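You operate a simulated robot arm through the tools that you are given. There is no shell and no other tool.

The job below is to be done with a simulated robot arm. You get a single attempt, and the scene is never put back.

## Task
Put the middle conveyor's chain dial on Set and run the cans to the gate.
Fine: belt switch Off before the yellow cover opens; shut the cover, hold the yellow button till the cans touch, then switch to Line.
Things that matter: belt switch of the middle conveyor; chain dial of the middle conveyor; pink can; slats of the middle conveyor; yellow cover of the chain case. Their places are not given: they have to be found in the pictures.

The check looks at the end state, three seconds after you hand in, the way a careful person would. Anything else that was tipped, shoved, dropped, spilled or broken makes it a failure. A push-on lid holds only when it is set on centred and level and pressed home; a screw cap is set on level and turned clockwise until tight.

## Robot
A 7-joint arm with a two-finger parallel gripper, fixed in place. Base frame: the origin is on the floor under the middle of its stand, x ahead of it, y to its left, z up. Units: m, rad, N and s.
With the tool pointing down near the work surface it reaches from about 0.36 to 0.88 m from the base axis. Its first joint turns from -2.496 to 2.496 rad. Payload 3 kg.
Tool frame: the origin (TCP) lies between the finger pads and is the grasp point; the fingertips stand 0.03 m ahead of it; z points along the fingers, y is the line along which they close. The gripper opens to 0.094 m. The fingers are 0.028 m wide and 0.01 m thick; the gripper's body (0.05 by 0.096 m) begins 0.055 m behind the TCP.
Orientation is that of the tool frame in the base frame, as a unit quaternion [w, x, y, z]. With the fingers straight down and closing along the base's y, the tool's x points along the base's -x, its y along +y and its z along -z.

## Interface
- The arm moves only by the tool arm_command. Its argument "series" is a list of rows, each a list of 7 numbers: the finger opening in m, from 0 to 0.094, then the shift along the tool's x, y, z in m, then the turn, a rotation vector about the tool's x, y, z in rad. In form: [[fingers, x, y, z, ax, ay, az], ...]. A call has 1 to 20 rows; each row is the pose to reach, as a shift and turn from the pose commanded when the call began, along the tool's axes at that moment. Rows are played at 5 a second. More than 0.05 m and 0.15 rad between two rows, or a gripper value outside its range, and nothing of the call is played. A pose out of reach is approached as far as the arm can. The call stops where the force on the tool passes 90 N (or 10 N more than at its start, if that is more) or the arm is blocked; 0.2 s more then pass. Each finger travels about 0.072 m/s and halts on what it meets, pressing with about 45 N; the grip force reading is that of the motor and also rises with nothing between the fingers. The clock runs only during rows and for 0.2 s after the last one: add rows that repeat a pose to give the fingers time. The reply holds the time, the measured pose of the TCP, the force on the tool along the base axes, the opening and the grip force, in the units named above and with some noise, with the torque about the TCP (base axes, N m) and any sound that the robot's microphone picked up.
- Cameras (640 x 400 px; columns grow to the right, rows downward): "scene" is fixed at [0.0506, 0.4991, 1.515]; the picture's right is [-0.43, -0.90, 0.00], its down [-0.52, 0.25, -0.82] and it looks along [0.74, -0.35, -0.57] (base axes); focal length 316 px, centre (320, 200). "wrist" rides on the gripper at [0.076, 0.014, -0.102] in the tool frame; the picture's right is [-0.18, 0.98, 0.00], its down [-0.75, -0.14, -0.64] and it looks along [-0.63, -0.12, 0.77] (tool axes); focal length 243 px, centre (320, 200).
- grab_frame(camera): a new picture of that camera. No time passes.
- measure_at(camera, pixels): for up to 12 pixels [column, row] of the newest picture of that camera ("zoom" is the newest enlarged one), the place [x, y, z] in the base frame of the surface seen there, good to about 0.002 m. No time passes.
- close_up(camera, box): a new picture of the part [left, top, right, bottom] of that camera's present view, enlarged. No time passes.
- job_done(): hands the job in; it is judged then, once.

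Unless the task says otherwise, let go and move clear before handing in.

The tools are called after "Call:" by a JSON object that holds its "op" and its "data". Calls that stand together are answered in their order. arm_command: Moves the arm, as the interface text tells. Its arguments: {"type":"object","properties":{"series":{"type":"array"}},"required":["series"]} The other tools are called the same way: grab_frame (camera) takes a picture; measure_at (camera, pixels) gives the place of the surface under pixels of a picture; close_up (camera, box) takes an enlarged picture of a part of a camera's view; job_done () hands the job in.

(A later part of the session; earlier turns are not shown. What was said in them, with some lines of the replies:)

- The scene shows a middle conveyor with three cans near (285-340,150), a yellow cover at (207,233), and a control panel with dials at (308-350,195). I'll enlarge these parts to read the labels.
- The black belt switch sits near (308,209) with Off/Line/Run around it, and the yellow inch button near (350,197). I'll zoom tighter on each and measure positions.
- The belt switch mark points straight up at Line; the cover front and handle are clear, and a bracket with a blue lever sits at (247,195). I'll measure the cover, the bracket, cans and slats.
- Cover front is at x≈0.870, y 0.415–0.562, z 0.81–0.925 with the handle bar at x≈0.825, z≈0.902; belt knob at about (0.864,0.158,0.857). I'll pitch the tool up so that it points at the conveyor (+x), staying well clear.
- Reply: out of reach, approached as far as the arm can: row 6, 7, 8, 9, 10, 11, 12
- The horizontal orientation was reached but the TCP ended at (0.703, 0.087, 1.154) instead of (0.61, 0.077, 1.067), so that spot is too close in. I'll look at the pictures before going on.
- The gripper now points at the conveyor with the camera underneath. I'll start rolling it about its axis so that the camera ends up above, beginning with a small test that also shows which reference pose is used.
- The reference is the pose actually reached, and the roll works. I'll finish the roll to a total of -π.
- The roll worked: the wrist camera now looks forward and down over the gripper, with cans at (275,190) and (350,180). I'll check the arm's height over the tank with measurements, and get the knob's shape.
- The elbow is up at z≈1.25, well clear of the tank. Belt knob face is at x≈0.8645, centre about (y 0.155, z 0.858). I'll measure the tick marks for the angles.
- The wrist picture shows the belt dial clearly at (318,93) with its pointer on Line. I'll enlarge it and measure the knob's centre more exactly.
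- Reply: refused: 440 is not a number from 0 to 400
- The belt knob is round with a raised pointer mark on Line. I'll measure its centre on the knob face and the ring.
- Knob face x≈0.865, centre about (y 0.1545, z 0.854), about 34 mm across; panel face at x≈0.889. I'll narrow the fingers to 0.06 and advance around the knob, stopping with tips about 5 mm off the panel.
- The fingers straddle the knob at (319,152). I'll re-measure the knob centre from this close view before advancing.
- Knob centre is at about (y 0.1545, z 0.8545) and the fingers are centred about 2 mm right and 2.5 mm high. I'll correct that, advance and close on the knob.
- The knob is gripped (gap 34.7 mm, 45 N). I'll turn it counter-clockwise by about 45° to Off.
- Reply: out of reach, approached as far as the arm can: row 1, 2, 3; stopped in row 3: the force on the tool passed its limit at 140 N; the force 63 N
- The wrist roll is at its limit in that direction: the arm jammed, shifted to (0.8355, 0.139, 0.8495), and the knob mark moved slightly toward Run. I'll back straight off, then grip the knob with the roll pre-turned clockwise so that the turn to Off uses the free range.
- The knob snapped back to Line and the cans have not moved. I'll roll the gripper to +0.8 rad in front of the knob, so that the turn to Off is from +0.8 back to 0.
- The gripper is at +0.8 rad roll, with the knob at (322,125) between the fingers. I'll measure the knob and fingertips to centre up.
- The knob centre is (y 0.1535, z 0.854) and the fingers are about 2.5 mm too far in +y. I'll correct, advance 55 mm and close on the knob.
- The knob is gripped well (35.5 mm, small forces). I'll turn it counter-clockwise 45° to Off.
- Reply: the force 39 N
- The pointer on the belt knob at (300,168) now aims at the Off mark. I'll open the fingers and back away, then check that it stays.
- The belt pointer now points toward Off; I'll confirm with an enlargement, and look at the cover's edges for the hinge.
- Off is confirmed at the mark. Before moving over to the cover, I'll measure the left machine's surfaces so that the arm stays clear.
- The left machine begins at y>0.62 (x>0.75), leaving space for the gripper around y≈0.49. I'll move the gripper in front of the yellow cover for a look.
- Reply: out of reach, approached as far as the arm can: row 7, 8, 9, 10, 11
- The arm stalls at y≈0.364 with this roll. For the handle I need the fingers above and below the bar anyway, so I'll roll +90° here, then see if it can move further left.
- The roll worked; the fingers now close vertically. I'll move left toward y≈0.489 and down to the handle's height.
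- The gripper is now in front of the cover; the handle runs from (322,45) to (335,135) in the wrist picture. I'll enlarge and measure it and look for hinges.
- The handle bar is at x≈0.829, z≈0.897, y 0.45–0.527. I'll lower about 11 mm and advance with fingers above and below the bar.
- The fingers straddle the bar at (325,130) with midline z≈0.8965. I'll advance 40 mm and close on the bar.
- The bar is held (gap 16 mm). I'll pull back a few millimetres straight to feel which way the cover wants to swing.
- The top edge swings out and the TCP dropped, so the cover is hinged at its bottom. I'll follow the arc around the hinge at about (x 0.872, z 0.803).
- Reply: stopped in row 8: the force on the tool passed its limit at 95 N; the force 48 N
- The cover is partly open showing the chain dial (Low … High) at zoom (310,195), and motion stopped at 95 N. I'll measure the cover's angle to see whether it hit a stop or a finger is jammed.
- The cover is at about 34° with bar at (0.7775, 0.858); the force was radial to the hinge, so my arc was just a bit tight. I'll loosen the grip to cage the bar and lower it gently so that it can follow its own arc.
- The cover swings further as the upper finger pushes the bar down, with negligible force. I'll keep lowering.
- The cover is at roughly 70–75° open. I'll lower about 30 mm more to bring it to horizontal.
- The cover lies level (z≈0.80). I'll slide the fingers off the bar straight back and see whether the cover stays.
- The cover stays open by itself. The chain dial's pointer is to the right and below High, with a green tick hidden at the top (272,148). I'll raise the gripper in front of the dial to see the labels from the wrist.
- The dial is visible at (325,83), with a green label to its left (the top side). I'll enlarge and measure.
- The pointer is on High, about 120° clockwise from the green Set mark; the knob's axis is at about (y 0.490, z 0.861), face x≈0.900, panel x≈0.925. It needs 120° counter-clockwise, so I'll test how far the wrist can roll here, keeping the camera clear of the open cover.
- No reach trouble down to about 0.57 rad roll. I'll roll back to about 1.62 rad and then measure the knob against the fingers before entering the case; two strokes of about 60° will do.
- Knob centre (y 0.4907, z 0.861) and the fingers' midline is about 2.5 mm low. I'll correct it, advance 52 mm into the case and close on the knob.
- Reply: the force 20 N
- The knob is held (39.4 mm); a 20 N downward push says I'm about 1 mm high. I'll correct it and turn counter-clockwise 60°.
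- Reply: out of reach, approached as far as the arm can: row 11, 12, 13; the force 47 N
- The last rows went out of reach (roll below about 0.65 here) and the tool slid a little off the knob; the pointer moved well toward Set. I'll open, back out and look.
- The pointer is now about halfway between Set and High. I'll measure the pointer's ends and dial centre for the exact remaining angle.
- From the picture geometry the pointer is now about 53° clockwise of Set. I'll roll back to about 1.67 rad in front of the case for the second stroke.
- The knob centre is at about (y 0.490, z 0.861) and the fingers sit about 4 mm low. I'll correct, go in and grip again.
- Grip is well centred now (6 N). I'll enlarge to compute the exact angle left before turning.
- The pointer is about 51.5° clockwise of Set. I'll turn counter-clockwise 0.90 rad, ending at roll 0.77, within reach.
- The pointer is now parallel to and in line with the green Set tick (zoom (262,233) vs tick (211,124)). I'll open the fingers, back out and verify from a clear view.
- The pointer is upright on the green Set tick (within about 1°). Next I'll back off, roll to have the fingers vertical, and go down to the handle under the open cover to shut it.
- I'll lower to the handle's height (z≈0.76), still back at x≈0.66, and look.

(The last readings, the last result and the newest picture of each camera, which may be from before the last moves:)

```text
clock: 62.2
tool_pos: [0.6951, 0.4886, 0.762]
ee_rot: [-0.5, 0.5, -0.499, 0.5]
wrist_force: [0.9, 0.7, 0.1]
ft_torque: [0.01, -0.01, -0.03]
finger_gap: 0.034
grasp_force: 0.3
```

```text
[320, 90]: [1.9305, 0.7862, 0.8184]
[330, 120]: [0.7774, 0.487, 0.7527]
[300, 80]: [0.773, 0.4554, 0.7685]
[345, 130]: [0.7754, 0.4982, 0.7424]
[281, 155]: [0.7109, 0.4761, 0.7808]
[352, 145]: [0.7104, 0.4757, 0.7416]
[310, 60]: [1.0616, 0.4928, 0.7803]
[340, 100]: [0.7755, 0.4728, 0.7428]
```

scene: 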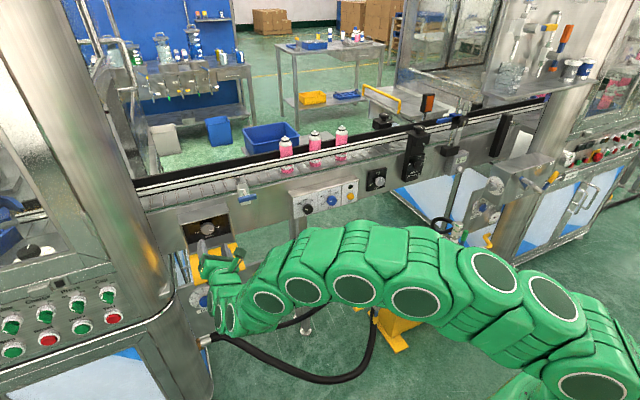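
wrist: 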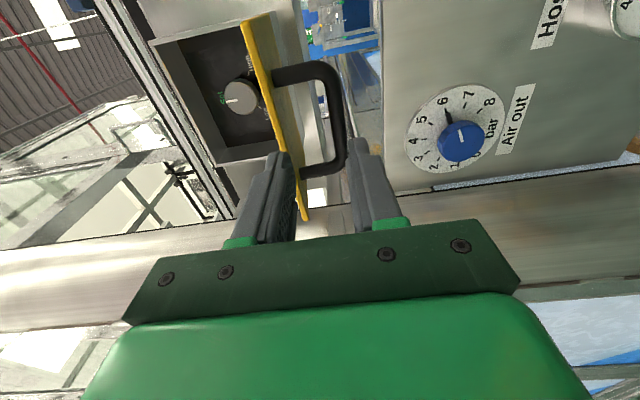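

The bar is at x≈0.777, z≈0.748. I'll lower 12 mm and advance so that the fingers cage it.

Call:
{"op": "arm_command", "data": {"series": [[0.034, 0, 0.012, 0, 0, 0, 0], [0.034, 0, 0.012, 0.03, 0, 0, 0], [0.034, 0, 0.012, 0.055, 0, 0, 0], [0.034, 0, 0.012, 0.075, 0, 0, 0], [0.034, 0, 0.012, 0.075, 0, 0, 0]]}}

Call:
{"op": "grab_frame", "data": {"camera": "wrist"}}

Call:
{"op": "close_up", "data": {"camera": "scene", "box": [160, 190, 260, 290]}}

```text
clock: 63.4
tool_pos: [0.7713, 0.4907, 0.7475]
ee_rot: [-0.501, 0.501, -0.498, 0.5]
wrist_force: [0.2, 1.6, -0.6]
ft_torque: [-0.04, -0.03, -0.02]
finger_gap: 0.034
grasp_force: 0.0
```

```text
taken
```

wrist: 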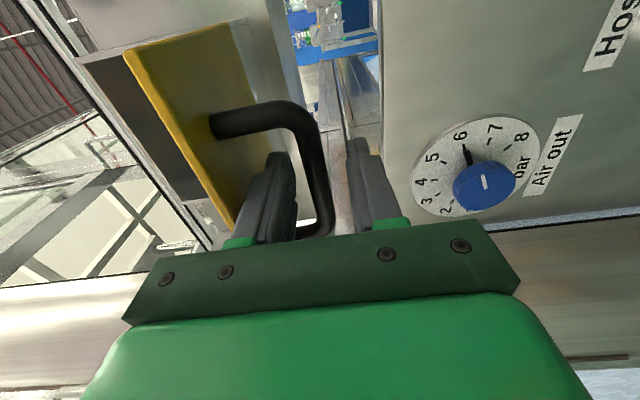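

```text
4.00 times, centred on (210, 240) of scene
```

zoom: 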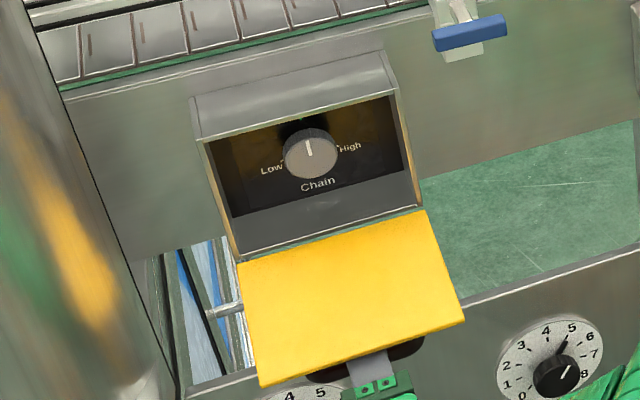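

The bar is caged. I'll lift along the arc, raising the cover to about 60° from closed... then check.

Call:
{"op": "arm_command", "data": {"series": [[0.026, 0, 0, 0, 0, 0, 0], [0.026, 0, -0.01, -0.0035, 0, 0, 0], [0.026, 0, -0.019, -0.007, 0, 0, 0], [0.026, 0, -0.028, -0.0095, 0, 0, 0], [0.026, 0, -0.037, -0.0119, 0, 0, 0], [0.026, 0, -0.0465, -0.013, 0, 0, 0], [0.026, 0, -0.0561, -0.0135, 0, 0, 0], [0.026, 0, -0.0655, -0.013, 0, 0, 0], [0.026, 0, -0.0748, -0.0119, 0, 0, 0], [0.026, 0, -0.084, -0.0095, 0, 0, 0], [0.026, 0, -0.0929, -0.007, 0, 0, 0], [0.026, 0, -0.0929, -0.007, 0, 0, 0]]}}

Call:
{"op": "grab_frame", "data": {"camera": "wrist"}}

Call:
{"op": "close_up", "data": {"camera": "scene", "box": [160, 190, 260, 290]}}

```text
clock: 66.0
tool_pos: [0.762, 0.4902, 0.843]
ee_rot: [0.501, -0.501, 0.499, -0.5]
wrist_force: [0.3, -0.9, -2.0]
ft_torque: [0.03, 0.0, 0.0]
finger_gap: 0.0273
grasp_force: 1.1
```

```text
taken
```

wrist: 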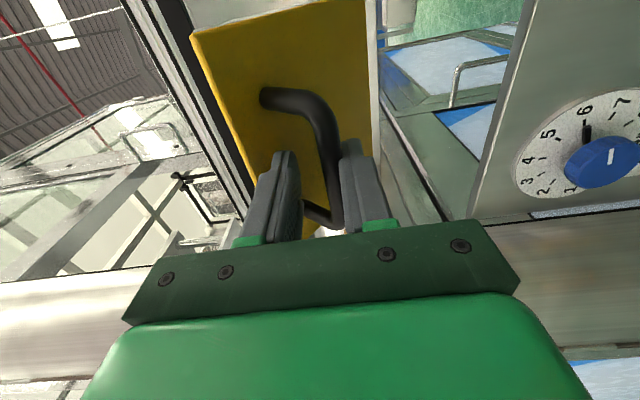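

```text
4.00 times, centred on (210, 240) of scene
```

zoom: 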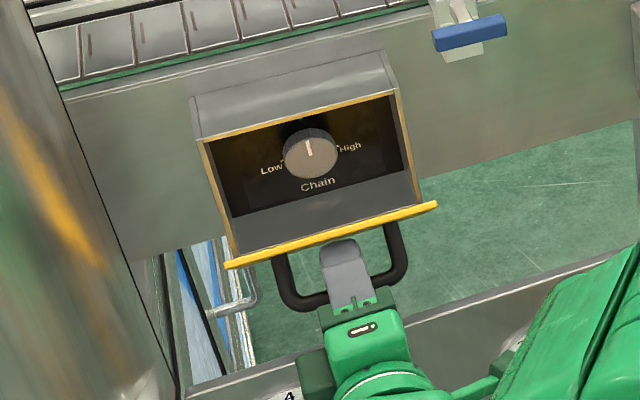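

The cover follows nicely with tiny forces. I'll carry on along the arc to the closed position.

Call:
{"op": "arm_command", "data": {"series": [[0.026, 0, -0.0085, 0.004, 0, 0, 0], [0.026, 0, -0.017, 0.0079, 0, 0, 0], [0.026, 0, -0.025, 0.013, 0, 0, 0], [0.026, 0, -0.0323, 0.0187, 0, 0, 0], [0.026, 0, -0.039, 0.025, 0, 0, 0], [0.026, 0, -0.0455, 0.0319, 0, 0, 0], [0.026, 0, -0.051, 0.0395, 0, 0, 0], [0.026, 0, -0.0563, 0.0473, 0, 0, 0], [0.026, 0, -0.0598, 0.0539, 0, 0, 0], [0.026, 0, -0.0598, 0.0539, 0, 0, 0]]}}

Call:
{"op": "grab_frame", "data": {"camera": "wrist"}}

Call:
{"op": "close_up", "data": {"camera": "scene", "box": [160, 190, 260, 290]}}

```text
clock: 68.2
tool_pos: [0.8155, 0.4894, 0.9029]
ee_rot: [-0.501, 0.501, -0.498, 0.5]
wrist_force: [-0.7, -0.7, -0.6]
ft_torque: [-0.01, 0.0, -0.02]
finger_gap: 0.0255
grasp_force: 0.0
```

```text
taken
```

wrist: 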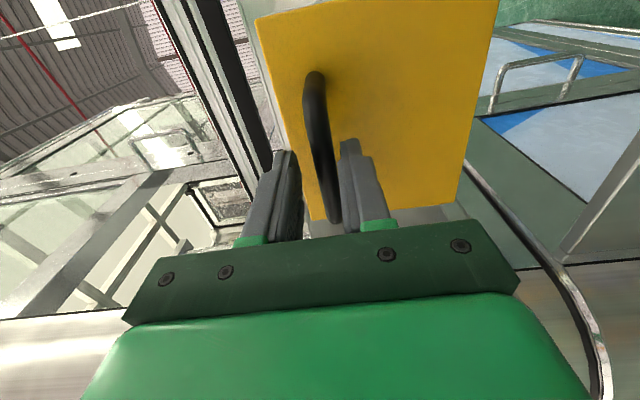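

```text
4.00 times, centred on (210, 240) of scene
```

zoom: 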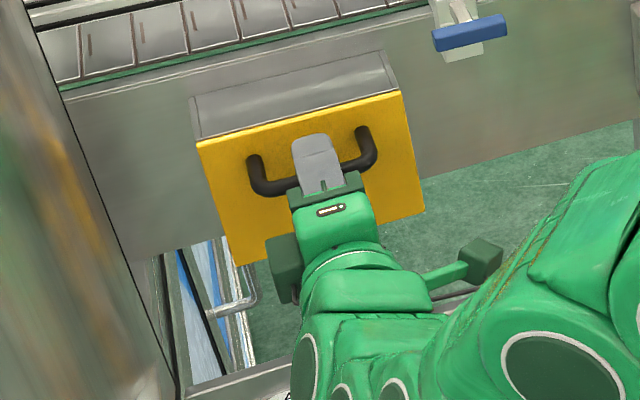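

The cover looks shut. I'll measure its face against the closed value (x≈0.870) and check for gaps.

Call:
{"op": "close_up", "data": {"camera": "scene", "box": [180, 195, 240, 245]}}

Call:
{"op": "measure_at", "data": {"camera": "wrist", "pixels": [[280, 30], [290, 60], [300, 120], [380, 30], [430, 60], [440, 120], [400, 150], [470, 30], [330, 30], [380, 90]]}}

```text
8.00 times, centred on (210, 220) of scene
```

zoom: 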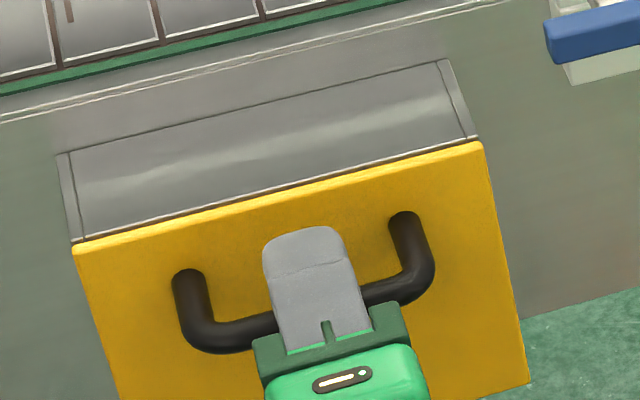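

```text
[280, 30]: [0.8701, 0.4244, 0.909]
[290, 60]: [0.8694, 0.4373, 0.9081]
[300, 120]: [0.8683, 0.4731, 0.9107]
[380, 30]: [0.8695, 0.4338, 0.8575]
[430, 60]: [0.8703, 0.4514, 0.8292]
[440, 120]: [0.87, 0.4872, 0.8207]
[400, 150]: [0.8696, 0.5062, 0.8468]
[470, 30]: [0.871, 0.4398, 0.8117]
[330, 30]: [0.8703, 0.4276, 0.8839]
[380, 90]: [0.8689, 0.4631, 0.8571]
```

The face measures x≈0.870 all over, as before opening. To be sure it's home, I'll advance the fingertips to press lightly on the cover beside the bar.

Call:
{"op": "arm_command", "data": {"series": [[0.026, 0, 0.003, 0.008, 0, 0, 0], [0.026, 0, 0.003, 0.016, 0, 0, 0], [0.026, 0, 0.003, 0.022, 0, 0, 0], [0.026, 0, 0.003, 0.0245, 0, 0, 0], [0.026, 0, 0.003, 0.0245, 0, 0, 0]]}}

```text
clock: 69.4
tool_pos: [0.8394, 0.4894, 0.8975]
ee_rot: [-0.5, 0.501, -0.498, 0.501]
wrist_force: [-67.0, -24.5, 3.9]
ft_torque: [-0.06, 0.67, -1.18]
finger_gap: 0.0234
grasp_force: 0.0
```

It pressed with 67 N against the cover, so it's home. I'll back straight off with the fingers open around the bar and inspect.

Call:
{"op": "arm_command", "data": {"series": [[0.03, 0, 0, -0.01, 0, 0, 0], [0.034, 0, 0, -0.03, 0, 0, 0], [0.034, 0, 0, -0.06, 0, 0, 0], [0.034, 0, 0, -0.1, 0, 0, 0], [0.034, 0, 0, -0.14, 0, 0, 0], [0.034, 0, 0, -0.14, 0, 0, 0]]}}

Call:
{"op": "close_up", "data": {"camera": "scene", "box": [180, 195, 240, 245]}}

Call:
{"op": "grab_frame", "data": {"camera": "scene"}}

Call:
{"op": "grab_frame", "data": {"camera": "wrist"}}

```text
clock: 70.8
tool_pos: [0.701, 0.4866, 0.8982]
ee_rot: [-0.5, 0.501, -0.499, 0.5]
wrist_force: [-0.2, 0.0, -0.7]
ft_torque: [0.0, 0.01, 0.01]
finger_gap: 0.034
grasp_force: 0.0
```

```text
8.00 times, centred on (210, 220) of scene
```

zoom: 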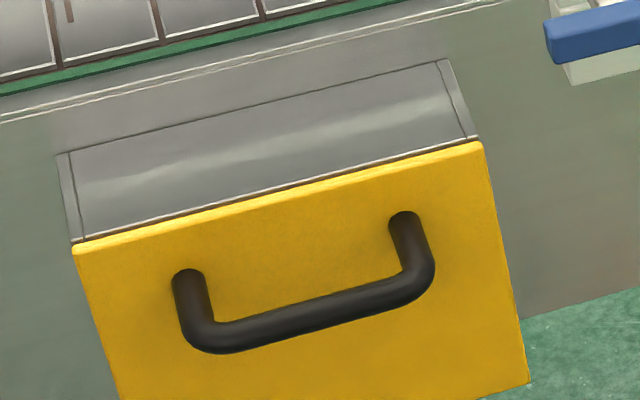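

```text
taken
```

scene: 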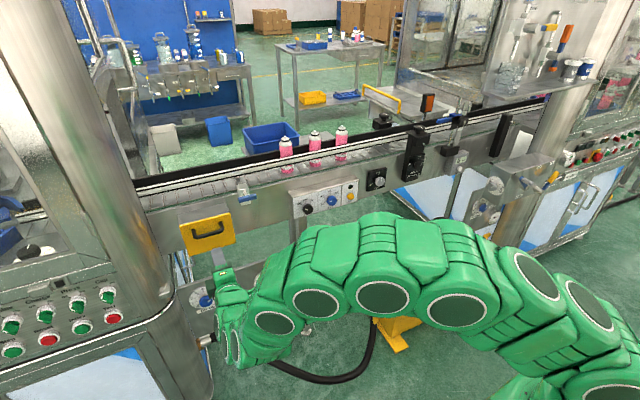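

```text
taken
```

wrist: 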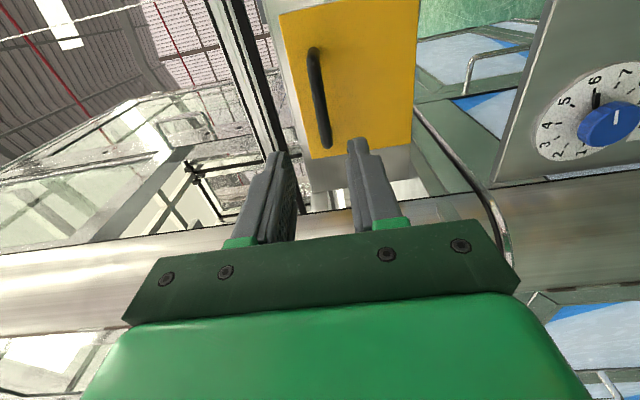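

The cover is flush and shut. Before inching I'll look closely at the gate and the cans, and get the button's exact place.

Call:
{"op": "close_up", "data": {"camera": "scene", "box": [220, 150, 300, 210]}}

Call:
{"op": "measure_at", "data": {"camera": "zoom", "pixels": [[130, 300], [200, 330], [260, 360], [180, 250], [200, 280], [150, 270], [180, 220], [200, 200], [160, 240], [520, 150], [520, 60], [530, 180]]}}

```text
6.67 times, centred on (260, 180) of scene
```

zoom: 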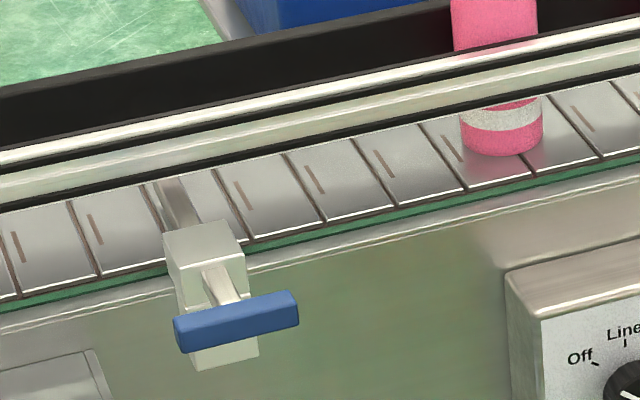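

```text
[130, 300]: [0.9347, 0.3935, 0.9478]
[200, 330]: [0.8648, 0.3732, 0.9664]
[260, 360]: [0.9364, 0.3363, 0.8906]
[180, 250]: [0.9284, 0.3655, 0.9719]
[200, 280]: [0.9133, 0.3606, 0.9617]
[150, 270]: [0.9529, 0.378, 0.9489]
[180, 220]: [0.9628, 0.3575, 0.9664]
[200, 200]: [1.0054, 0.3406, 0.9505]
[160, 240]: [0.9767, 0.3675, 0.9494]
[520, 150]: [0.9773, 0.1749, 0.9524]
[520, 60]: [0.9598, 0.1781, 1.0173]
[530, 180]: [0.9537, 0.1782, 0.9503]
```

The gate is a block with a blue T-handle and a thin blade reaching over the slats under the guard rail. I'll rise and move over to view the gate and cans from above with the wrist camera.

Call:
{"op": "arm_command", "data": {"series": [[0.034, 0, -0.04, 0, 0, 0, 0], [0.034, 0, -0.08, 0, 0, 0, 0], [0.02, 0.02, -0.12, 0, 0, 0, 0], [0.01, 0.06, -0.15, 0, 0, 0, 0], [0, 0.1, -0.17, 0, 0, 0, 0], [0, 0.14, -0.19, 0, 0, 0, 0], [0, 0.18, -0.2, 0, 0, 0, 0], [0, 0.21, -0.2, 0, 0, 0, -0.13], [0, 0.21, -0.2, 0, 0, 0, -0.27], [0, 0.21, -0.2, 0, 0, 0, -0.41], [0, 0.21, -0.2, 0, 0, 0, -0.55], [0, 0.21, -0.2, 0, 0, 0, -0.69], [0, 0.21, -0.2, 0, 0, 0, -0.83], [0, 0.21, -0.2, 0, 0, 0, -0.97], [0, 0.21, -0.2, 0, 0, 0, -1.11], [0, 0.21, -0.2, 0, 0, 0, -1.25], [0, 0.21, -0.2, 0, 0, 0, -1.39], [0, 0.21, -0.2, 0, 0, 0, -1.5], [0, 0.21, -0.2, 0, 0, 0, -1.5]]}}

Call:
{"op": "grab_frame", "data": {"camera": "wrist"}}

```text
clock: 74.8
tool_pos: [0.7012, 0.2792, 1.0996]
ee_rot: [-0.025, 0.706, -0.023, 0.708]
wrist_force: [1.0, 0.2, 0.2]
ft_torque: [0.03, 0.0, -0.03]
finger_gap: 0.0
grasp_force: 33.0
```

```text
taken
```

wrist: 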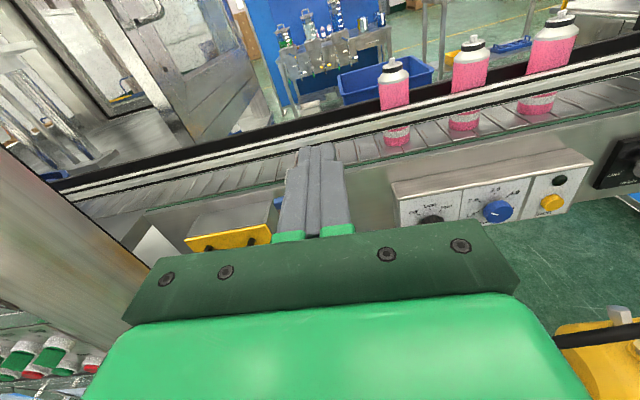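

The closed fingers hide the gate; I'll move right and a bit higher for a clear look.

Call:
{"op": "arm_command", "data": {"series": [[0, 0.03, 0.04, 0.02, 0, 0, 0], [0, 0.05, 0.08, 0.04, 0, 0, 0], [0, 0.06, 0.12, 0.06, 0, 0, 0], [0, 0.06, 0.12, 0.06, 0, 0, 0]]}}

Call:
{"op": "grab_frame", "data": {"camera": "wrist"}}

Call:
{"op": "close_up", "data": {"camera": "wrist", "box": [140, 100, 300, 240]}}

```text
refused: row 1 steps farther than a row can; nothing moved
```

```text
taken
```

wrist: 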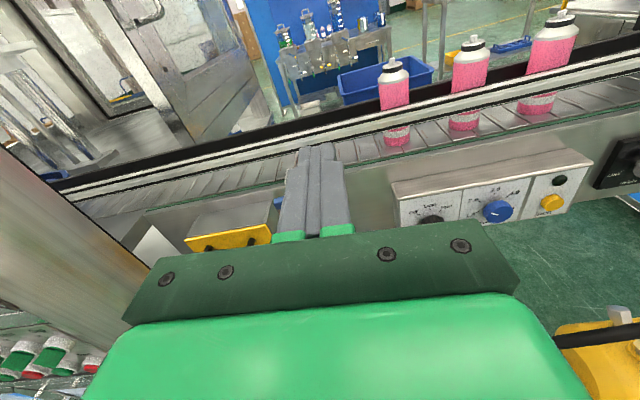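

```text
2.86 times, centred on (220, 170) of wrist
```

zoom: 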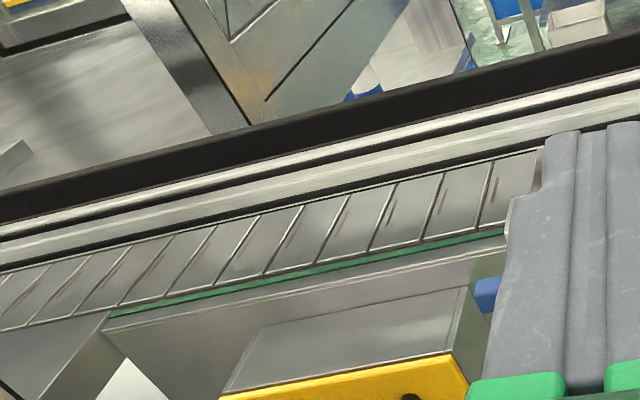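

The step was a bit too long, so nothing moved. I'll repeat with smaller steps.

Call:
{"op": "arm_command", "data": {"series": [[0, 0.015, 0.03, 0.01, 0, 0, 0], [0, 0.03, 0.06, 0.02, 0, 0, 0], [0, 0.045, 0.09, 0.03, 0, 0, 0], [0, 0.06, 0.12, 0.04, 0, 0, 0], [0, 0.06, 0.12, 0.04, 0, 0, 0]]}}

Call:
{"op": "grab_frame", "data": {"camera": "wrist"}}

Call:
{"op": "close_up", "data": {"camera": "wrist", "box": [140, 100, 300, 240]}}

```text
clock: 76.0
tool_pos: [0.7415, 0.1553, 1.1509]
ee_rot: [-0.026, 0.706, -0.022, 0.707]
wrist_force: [0.1, 0.2, -0.6]
ft_torque: [-0.01, 0.01, 0.0]
finger_gap: 0.0002
grasp_force: 32.3
```

```text
taken
```

wrist: 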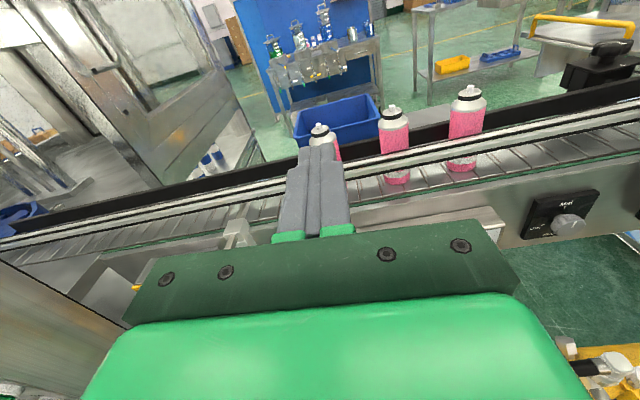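

```text
2.86 times, centred on (220, 170) of wrist
```

zoom: 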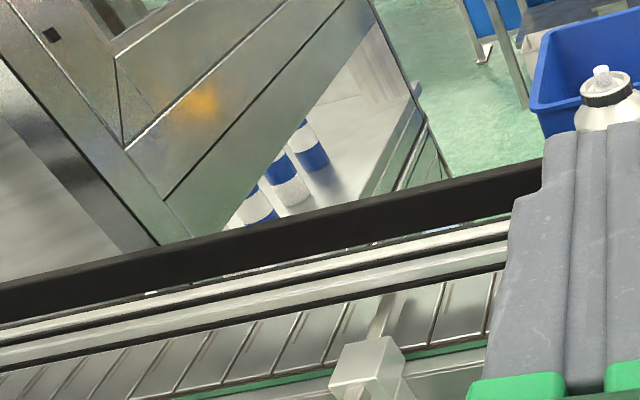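

The blade passes from the block under the rail into the can lane (to x≈1.0), so the gate is closed across the lane. I'll go to the inch button with closed fingers.

Call:
{"op": "arm_command", "data": {"series": [[0, -0.03, 0.02, -0.01, 0, 0, 0], [0, -0.065, 0.045, -0.02, 0, 0, 0], [0, -0.1, 0.07, -0.02, 0, 0, 0], [0, -0.135, 0.095, -0.02, 0, 0, 0], [0, -0.17, 0.12, -0.02, 0, 0, 0], [0, -0.205, 0.145, -0.02, 0, 0, 0], [0, -0.24, 0.17, -0.02, 0, 0, 0], [0, -0.27, 0.19, -0.02, 0, 0, 0], [0, -0.285, 0.201, -0.02, 0, 0, -0.068], [0, -0.285, 0.201, -0.02, 0, 0, -0.068]]}}

Call:
{"op": "grab_frame", "data": {"camera": "wrist"}}

Call:
{"op": "grab_frame", "data": {"camera": "scene"}}

```text
clock: 78.2
tool_pos: [0.7242, -0.0256, 0.8526]
ee_rot: [-0.001, 0.706, 0.001, 0.708]
wrist_force: [0.2, 0.4, -0.1]
ft_torque: [-0.02, 0.02, 0.01]
finger_gap: 0.0
grasp_force: 33.0
out of reach, approached as far as the arm can: row 3, 4, 5, 6, 7
```

```text
taken
```

wrist: 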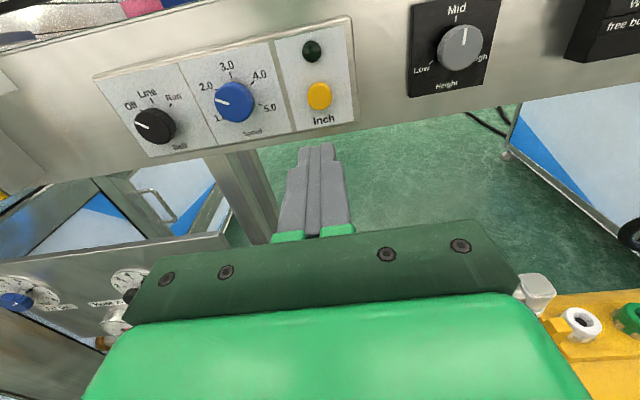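

```text
taken
```

scene: 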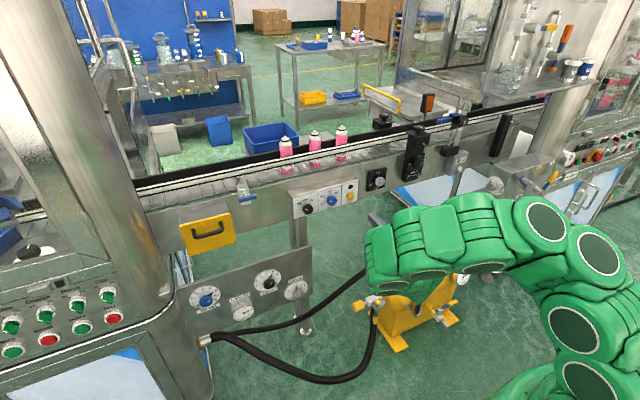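

The gripper is in front of the Inch button at (319,96). I'll measure the button and fingertip.

Call:
{"op": "measure_at", "data": {"camera": "wrist", "pixels": [[319, 96], [310, 97], [328, 95], [319, 88], [320, 105], [316, 146], [305, 152], [330, 150], [340, 80], [312, 50], [317, 148]]}}

Call:
{"op": "close_up", "data": {"camera": "scene", "box": [240, 110, 380, 215]}}

```text
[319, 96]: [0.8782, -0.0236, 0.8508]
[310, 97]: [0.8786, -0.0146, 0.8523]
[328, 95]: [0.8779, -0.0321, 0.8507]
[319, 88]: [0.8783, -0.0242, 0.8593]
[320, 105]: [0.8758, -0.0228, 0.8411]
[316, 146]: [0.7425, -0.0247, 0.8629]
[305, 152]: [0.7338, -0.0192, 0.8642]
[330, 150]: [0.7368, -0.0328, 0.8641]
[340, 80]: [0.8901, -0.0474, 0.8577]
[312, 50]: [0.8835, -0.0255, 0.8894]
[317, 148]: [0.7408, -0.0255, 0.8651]
```

```text
3.81 times, centred on (310, 162) of scene
```

zoom: 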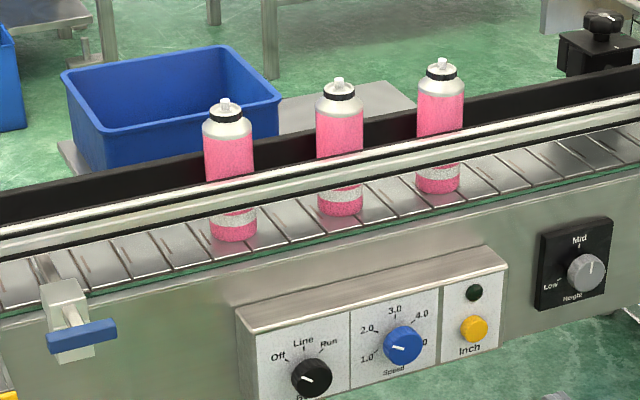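

Button centre is (0.878, -0.024, 0.850) and the fingertips line up within 2 mm. I'll approach to just short of it.

Call:
{"op": "arm_command", "data": {"series": [[0, -0.001, -0.001, 0.04, 0, 0, 0], [0, -0.002, -0.002, 0.08, 0, 0, 0], [0, -0.002, -0.002, 0.105, 0, 0, 0], [0, -0.002, -0.002, 0.117, 0, 0, 0], [0, -0.002, -0.002, 0.117, 0, 0, 0]]}}

Call:
{"op": "grab_frame", "data": {"camera": "wrist"}}

```text
clock: 79.4
tool_pos: [0.8404, -0.0185, 0.8504]
ee_rot: [-0.001, 0.706, 0.0, 0.708]
wrist_force: [0.8, -0.2, -0.5]
ft_torque: [0.02, -0.02, -0.03]
finger_gap: 0.0001
grasp_force: 33.1
```

```text
taken
```

wrist: 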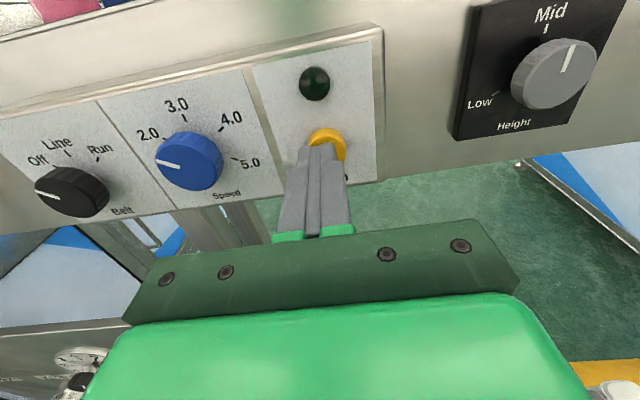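

The fingertips are about 4–5 mm left of the button's centre; I'll shift right and advance to light contact.

Call:
{"op": "arm_command", "data": {"series": [[0, 0, 0.0045, 0, 0, 0, 0], [0, 0, 0.0045, 0.005, 0, 0, 0], [0, 0, 0.0045, 0.008, 0, 0, 0]]}}

Call:
{"op": "grab_frame", "data": {"camera": "wrist"}}

Call:
{"op": "close_up", "data": {"camera": "scene", "box": [240, 110, 380, 215]}}

```text
clock: 80.2
tool_pos: [0.8468, -0.0263, 0.8499]
ee_rot: [-0.002, 0.707, 0.002, 0.708]
wrist_force: [-1.9, -0.6, 0.2]
ft_torque: [0.02, 0.03, -0.03]
finger_gap: 0.0001
grasp_force: 32.7
```

```text
taken
```

wrist: 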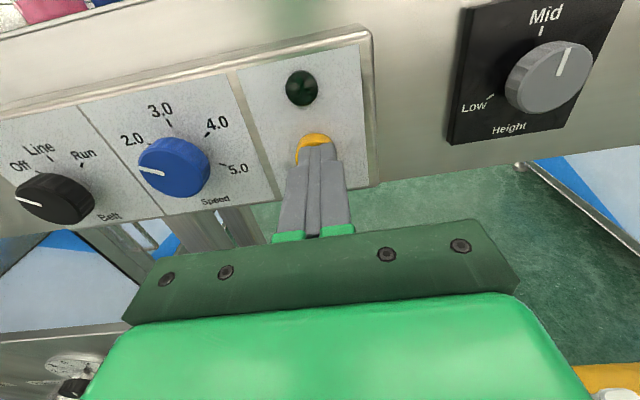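

```text
3.81 times, centred on (310, 162) of scene
```

zoom: 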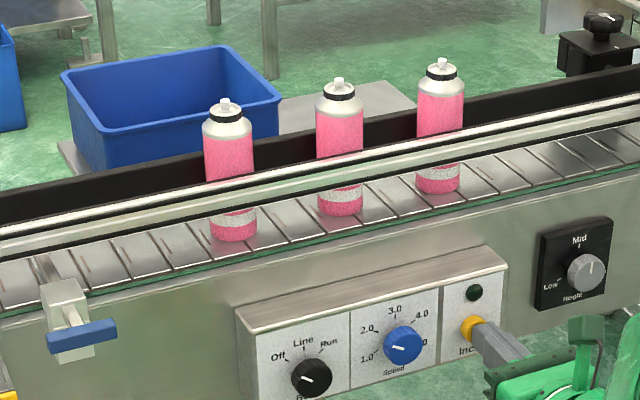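

There's light contact (about 2 N) and nothing moved yet. I'll press in 3 mm and see how the force, lamp and cans respond.

Call:
{"op": "arm_command", "data": {"series": [[0, 0, -0.001, 0.0015, 0, 0, 0], [0, 0, -0.0015, 0.003, 0, 0, 0]]}}

Call:
{"op": "close_up", "data": {"camera": "scene", "box": [240, 110, 380, 215]}}

Call:
{"op": "grab_frame", "data": {"camera": "wrist"}}

```text
clock: 80.8
tool_pos: [0.8503, -0.0251, 0.8505]
ee_rot: [0.0, 0.707, 0.0, 0.708]
wrist_force: [-2.7, -1.3, -1.0]
ft_torque: [-0.02, 0.08, -0.06]
finger_gap: 0.0003
grasp_force: 33.1
heard: click
```

```text
3.81 times, centred on (310, 162) of scene
```

zoom: 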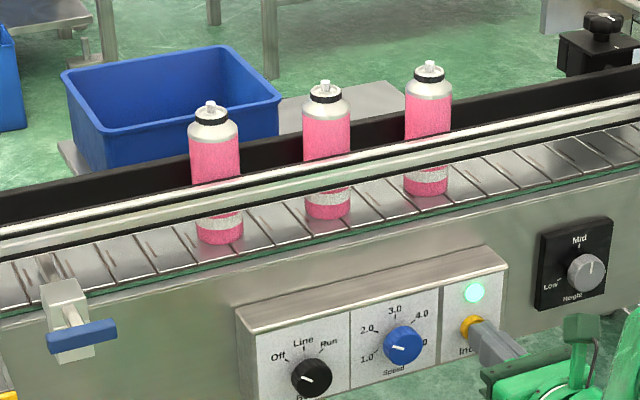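

```text
taken
```

wrist: 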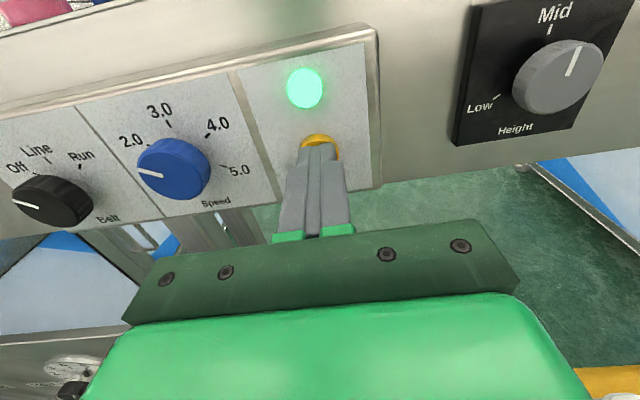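

The button clicked, the lamp is lit and the cans moved about 1 cm toward the gate. I'll hold it for 2 seconds and check.

Call:
{"op": "arm_command", "data": {"series": [[0, 0, 0, 0, 0, 0, 0], [0, 0, 0, 0, 0, 0, 0], [0, 0, 0, 0, 0, 0, 0], [0, 0, 0, 0, 0, 0, 0], [0, 0, 0, 0, 0, 0, 0], [0, 0, 0, 0, 0, 0, 0], [0, 0, 0, 0, 0, 0, 0], [0, 0, 0, 0, 0, 0, 0], [0, 0, 0, 0, 0, 0, 0]]}}

Call:
{"op": "close_up", "data": {"camera": "scene", "box": [220, 110, 360, 215]}}

```text
clock: 82.8
tool_pos: [0.8506, -0.0261, 0.8498]
ee_rot: [-0.001, 0.706, 0.001, 0.708]
wrist_force: [-2.8, 1.9, 0.6]
ft_torque: [0.0, 0.02, 0.02]
finger_gap: 0.0002
grasp_force: 33.1
```

```text
3.81 times, centred on (290, 162) of scene
```

zoom: 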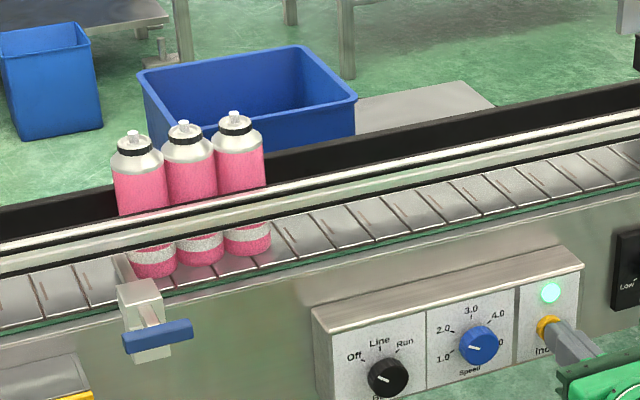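

The three cans have already bunched up at the gate. I'll zoom in to see whether they touch before letting go.

Call:
{"op": "close_up", "data": {"camera": "scene", "box": [235, 130, 305, 195]}}

Call:
{"op": "measure_at", "data": {"camera": "zoom", "pixels": [[115, 130], [230, 105], [355, 85], [165, 345], [280, 320], [405, 295], [175, 120], [290, 100]]}}

```text
6.15 times, centred on (270, 162) of scene
```

zoom: 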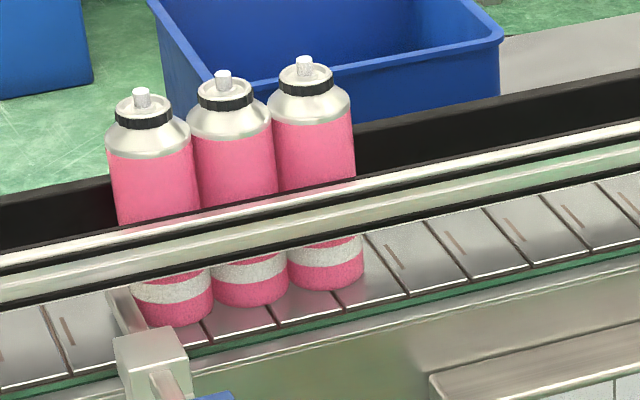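

```text
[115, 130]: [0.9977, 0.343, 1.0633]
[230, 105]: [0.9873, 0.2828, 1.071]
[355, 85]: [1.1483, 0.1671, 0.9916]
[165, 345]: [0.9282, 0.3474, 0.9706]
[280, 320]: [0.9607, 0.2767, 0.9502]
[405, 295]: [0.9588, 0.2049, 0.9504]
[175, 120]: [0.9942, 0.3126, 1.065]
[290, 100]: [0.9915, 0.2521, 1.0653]
```

The cans' spacing (81 px between caps both times, equal to a can's width) shows all three touching, with the first against the gate blade. I'll release the button now.

Call:
{"op": "arm_command", "data": {"series": [[0, 0, 0, -0.03, 0, 0, 0], [0, 0, 0, -0.07, 0, 0, 0], [0, 0, 0, -0.1, 0, 0, 0], [0, 0, 0, -0.1, 0, 0, 0]]}}

Call:
{"op": "close_up", "data": {"camera": "scene", "box": [235, 130, 305, 195]}}

Call:
{"op": "close_up", "data": {"camera": "scene", "box": [220, 110, 360, 215]}}

```text
clock: 83.8
tool_pos: [0.7516, -0.027, 0.8462]
ee_rot: [-0.002, 0.707, 0.001, 0.708]
wrist_force: [0.5, 0.2, -0.8]
ft_torque: [0.0, 0.01, 0.0]
finger_gap: 0.0001
grasp_force: 33.0
```

```text
6.15 times, centred on (270, 162) of scene
```

zoom: 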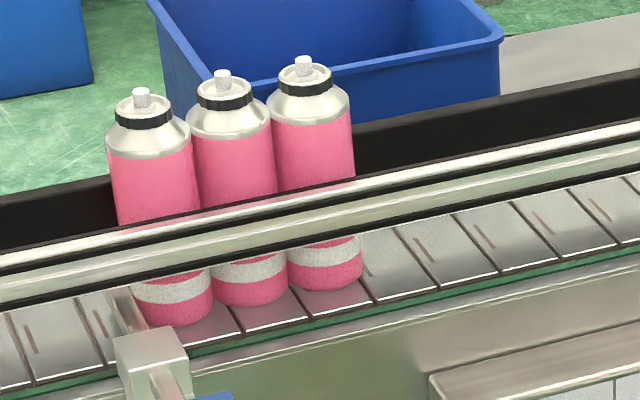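

```text
3.81 times, centred on (290, 162) of scene
```

zoom: 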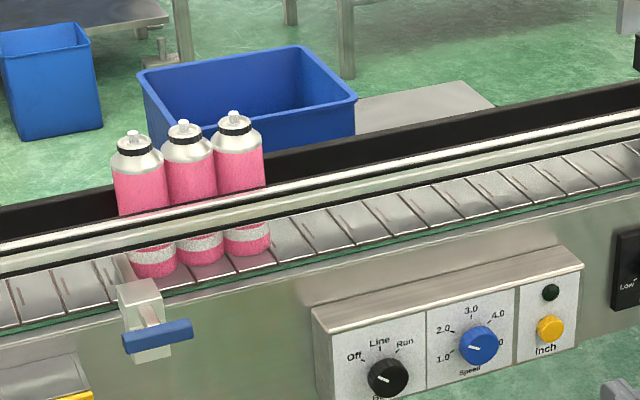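

The cans stayed put with the lamp off, all touching, the first against the gate. Next I'll move to the belt switch with the fingers open to turn it from Off to Line.

Call:
{"op": "arm_command", "data": {"series": [[0.0, 0.002, -0.035, 0, 0, 0, 0], [0.02, 0.004, -0.07, 0, 0, 0, 0], [0.04, 0.006, -0.11, 0, 0, 0, 0], [0.06, 0.008, -0.15, 0, 0, 0, 0.1], [0.06, 0.008, -0.181, 0, 0, 0, 0.2], [0.06, 0.008, -0.181, 0.03, 0, 0, 0.2], [0.06, 0.008, -0.181, 0.03, 0, 0, 0.2]]}}

Call:
{"op": "grab_frame", "data": {"camera": "wrist"}}

```text
clock: 85.4
tool_pos: [0.78, 0.1538, 0.8579]
ee_rot: [-0.071, 0.703, -0.07, 0.704]
wrist_force: [0.3, 0.1, 0.1]
ft_torque: [0.02, -0.01, -0.02]
finger_gap: 0.0602
grasp_force: 0.0
```

```text
taken
```

wrist: 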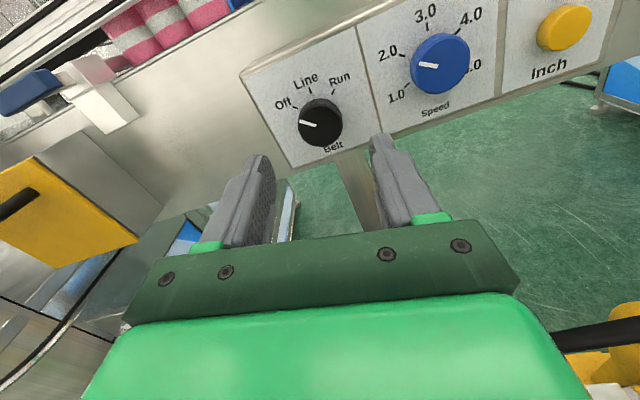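

The belt knob is at (321,122), still on Off, between the fingers. I'll measure it against the fingertips.

Call:
{"op": "measure_at", "data": {"camera": "wrist", "pixels": [[321, 124], [303, 128], [339, 121], [320, 108], [323, 140], [258, 160], [381, 142], [258, 157], [382, 140]]}}

Call:
{"op": "close_up", "data": {"camera": "wrist", "box": [250, 60, 400, 180]}}

```text
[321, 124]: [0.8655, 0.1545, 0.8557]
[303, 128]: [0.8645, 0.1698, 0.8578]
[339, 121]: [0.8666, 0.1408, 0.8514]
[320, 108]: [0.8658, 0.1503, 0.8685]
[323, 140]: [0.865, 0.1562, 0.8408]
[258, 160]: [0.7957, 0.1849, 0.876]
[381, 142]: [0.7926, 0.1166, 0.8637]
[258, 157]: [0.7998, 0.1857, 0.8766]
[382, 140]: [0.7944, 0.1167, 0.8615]
```

```text
3.33 times, centred on (325, 120) of wrist
```

zoom: 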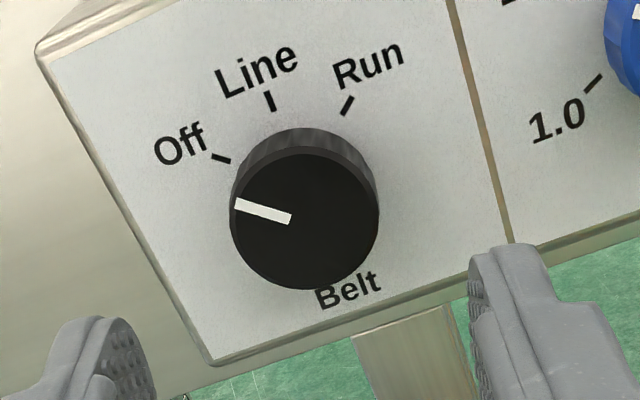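

Fingers are centred within about 1 mm of the knob. I'll advance 74 mm and grip.

Call:
{"op": "arm_command", "data": {"series": [[0.06, -0.001, -0.0007, 0.03, 0, 0, 0], [0.06, -0.001, -0.0007, 0.055, 0, 0, 0], [0.06, -0.001, -0.0007, 0.074, 0, 0, 0], [0.06, -0.001, -0.0007, 0.074, 0, 0, 0], [0.045, -0.001, -0.0007, 0.074, 0, 0, 0], [0.03, -0.001, -0.0007, 0.074, 0, 0, 0], [0.03, -0.001, -0.0007, 0.074, 0, 0, 0]]}}

Call:
{"op": "grab_frame", "data": {"camera": "wrist"}}

```text
clock: 87.0
tool_pos: [0.8527, 0.154, 0.8562]
ee_rot: [-0.071, 0.703, -0.07, 0.704]
wrist_force: [8.8, -17.3, -3.9]
ft_torque: [-0.03, 0.21, -0.42]
finger_gap: 0.0358
grasp_force: 45.6
```

```text
taken
```

wrist: 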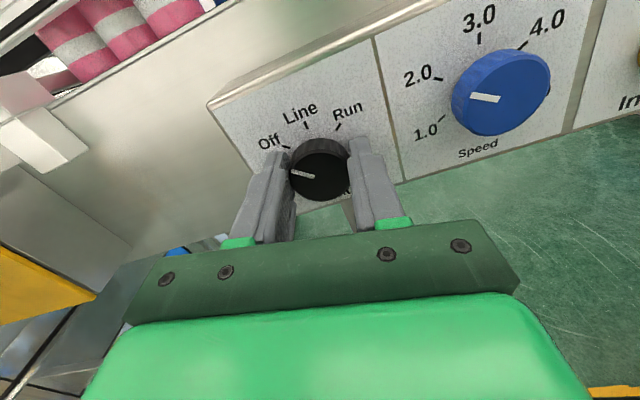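

The knob is gripped. I'll turn it clockwise 45° to Line.

Call:
{"op": "arm_command", "data": {"series": [[0.03, 0, 0, 0, 0, 0, 0.1], [0.03, 0, 0, 0, 0, 0, 0.2], [0.03, 0, 0, 0, 0, 0, 0.3], [0.03, 0, 0, 0, 0, 0, 0.4], [0.03, 0, 0, 0, 0, 0, 0.5], [0.03, 0, 0, 0, 0, 0, 0.6], [0.03, 0, 0, 0, 0, 0, 0.7], [0.03, 0, 0, 0, 0, 0, 0.78], [0.03, 0, 0, 0, 0, 0, 0.78]]}}

Call:
{"op": "grab_frame", "data": {"camera": "wrist"}}

Call:
{"op": "close_up", "data": {"camera": "wrist", "box": [250, 80, 400, 220]}}

```text
clock: 89.0
tool_pos: [0.8539, 0.1573, 0.8571]
ee_rot: [-0.335, 0.624, -0.331, 0.624]
wrist_force: [1.3, -8.9, -20.4]
ft_torque: [0.02, 0.54, 0.04]
finger_gap: 0.0428
grasp_force: 11.2
```

```text
taken
```

wrist: 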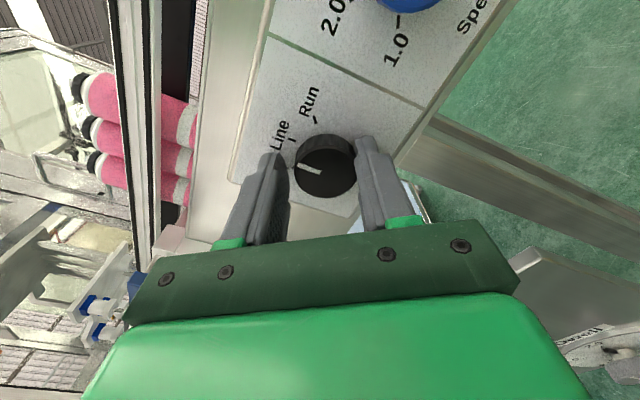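

```text
2.86 times, centred on (325, 150) of wrist
```

zoom: 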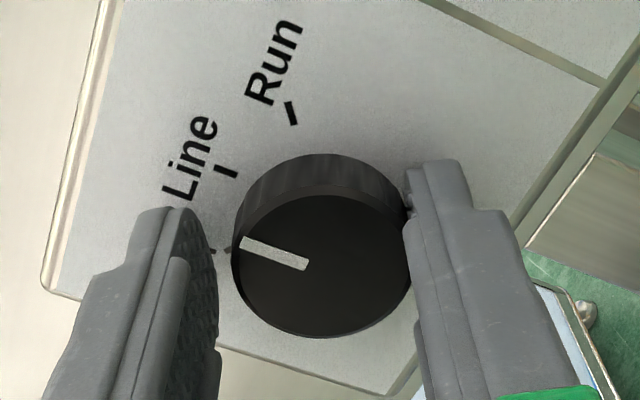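

The pointer computes to straight up, i.e. on Line. I'll open the fingers and back away, then verify.

Call:
{"op": "arm_command", "data": {"series": [[0.05, 0, 0, 0, 0, 0, 0], [0.062, 0, 0, 0, 0, 0, 0], [0.062, 0, 0, 0, 0, 0, 0], [0.062, 0, 0, -0.02, 0, 0, 0], [0.062, 0, 0, -0.05, 0, 0, 0], [0.062, 0, 0, -0.09, 0, 0, 0], [0.062, 0, 0, -0.12, 0, 0, 0], [0.062, 0, 0, -0.12, 0, 0, 0]]}}

Call:
{"op": "grab_frame", "data": {"camera": "wrist"}}

Call:
{"op": "close_up", "data": {"camera": "scene", "box": [220, 110, 380, 230]}}

Call:
{"op": "close_up", "data": {"camera": "scene", "box": [285, 175, 365, 225]}}

```text
clock: 90.8
tool_pos: [0.7359, 0.154, 0.8586]
ee_rot: [-0.334, 0.623, -0.333, 0.624]
wrist_force: [0.0, 0.0, -0.6]
ft_torque: [0.01, 0.02, 0.05]
finger_gap: 0.0616
grasp_force: 0.1
```

```text
taken
```

wrist: 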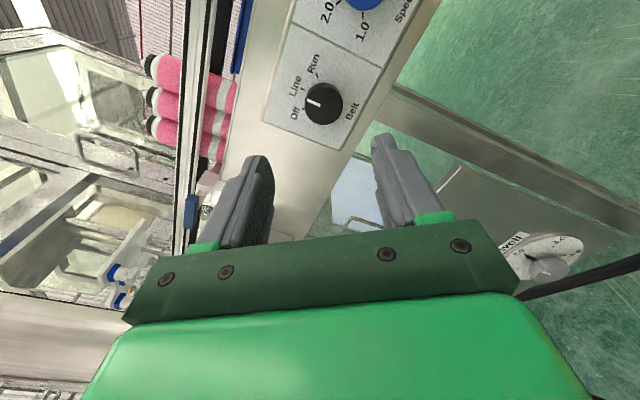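

```text
3.33 times, centred on (300, 170) of scene
```

zoom: 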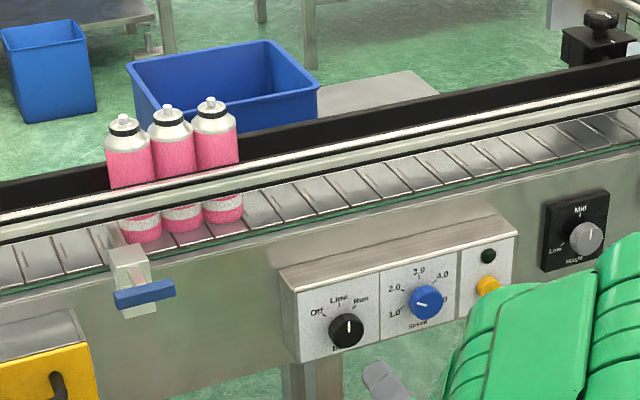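

```text
8.00 times, centred on (325, 200) of scene
```

zoom: 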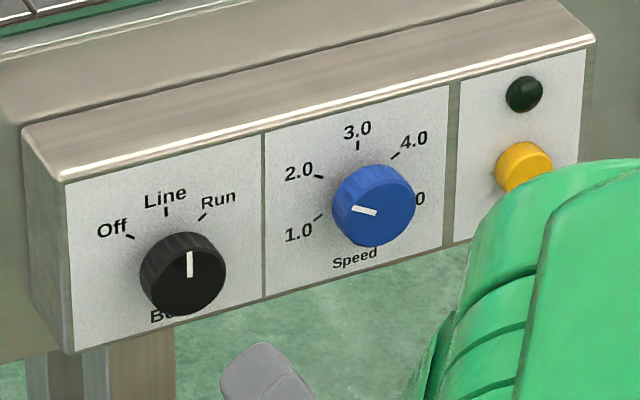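

Belt switch is on Line, the three cans stand touching at the gate, and the cover is shut. I'll move the arm up and clear and take a final look.

Call:
{"op": "arm_command", "data": {"series": [[0.062, 0.02, -0.03, -0.01, 0, 0, 0], [0.062, 0.04, -0.06, -0.02, 0, 0, 0], [0.062, 0.06, -0.09, -0.03, 0, 0, 0], [0.062, 0.08, -0.12, -0.03, 0, 0, 0], [0.062, 0.08, -0.12, -0.03, 0, 0, 0], [0.062, 0.08, -0.12, -0.03, 0, 0, 0], [0.062, 0.08, -0.12, -0.03, 0, 0, 0], [0.062, 0.08, -0.12, -0.03, 0, 0, 0]]}}

Call:
{"op": "grab_frame", "data": {"camera": "scene"}}

Call:
{"op": "close_up", "data": {"camera": "scene", "box": [235, 130, 305, 195]}}

Call:
{"op": "close_up", "data": {"camera": "scene", "box": [150, 180, 330, 330]}}

```text
clock: 92.6
tool_pos: [0.7051, 0.1567, 1.0038]
ee_rot: [-0.335, 0.624, -0.331, 0.624]
wrist_force: [0.0, 0.3, 0.7]
ft_torque: [-0.04, 0.0, -0.03]
finger_gap: 0.0621
grasp_force: 0.2
```

```text
taken
```

scene: 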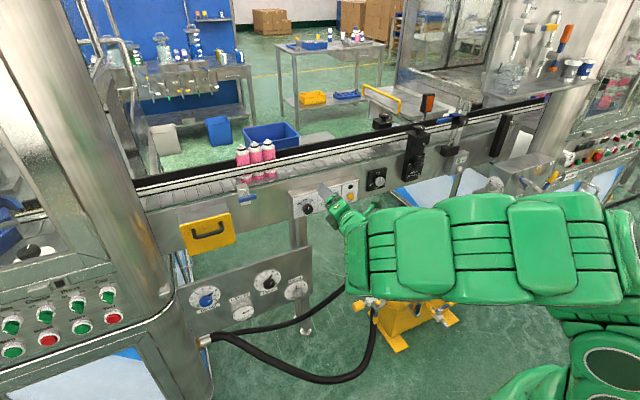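

```text
6.15 times, centred on (270, 162) of scene
```

zoom: 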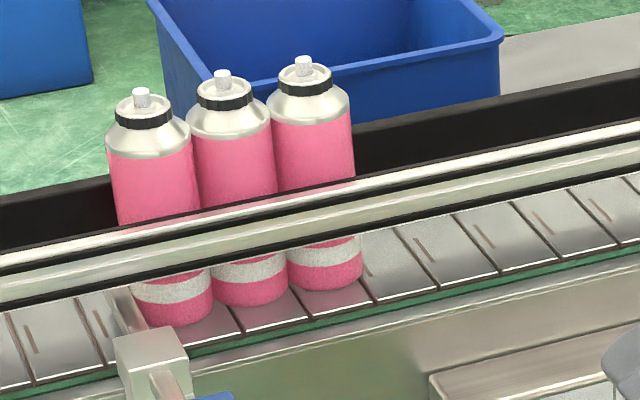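

```text
2.67 times, centred on (240, 255) of scene
```

zoom: 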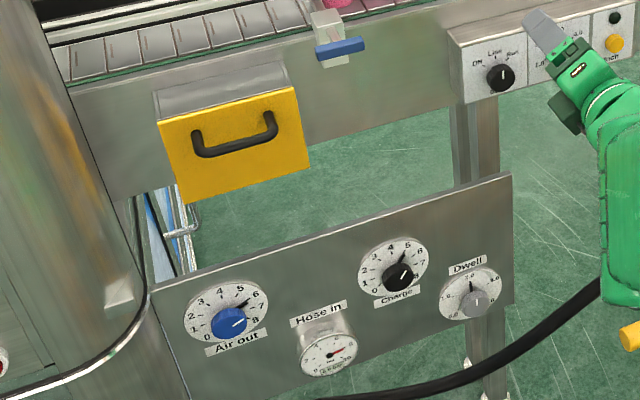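

The latest pictures show the cover shut as at the start and the belt switch on Line. The three cans stand still and touching at the gate, and the other dials are unchanged. The arm is clear, so I'm handing in.

Call:
{"op": "job_done", "data": {}}

```text
The job is handed in.
```

The middle conveyor's chain dial is on Set, and the three pink cans stand touching each other with the first one against the gate. I handed the job in; no result has come back yet.

- **Order:** I turned the belt switch to Off before opening the yellow cover. I set the dial, shut the cover and pressed it home. Then I held the yellow Inch button until the cans touched, and turned the switch to Line.
- **Chain dial:** it was on High. When I last saw it, before shutting the cover, its pointer was within about 1° of the Set mark.
- **Jam on the first try:** my first attempt to turn the belt switch ran into a wrist limit and the arm stopped at 140 N. The switch sprang back to Line undamaged, and the second attempt worked.
- **Dial slip:** the fingers also slipped on the chain dial at the end of its first turn, so I gripped it again and finished the turn.
- **Rest of the scene:** in the last pictures the cover is flush, the lamp is off, and nothing is tipped. The other dials look the same as at the start.
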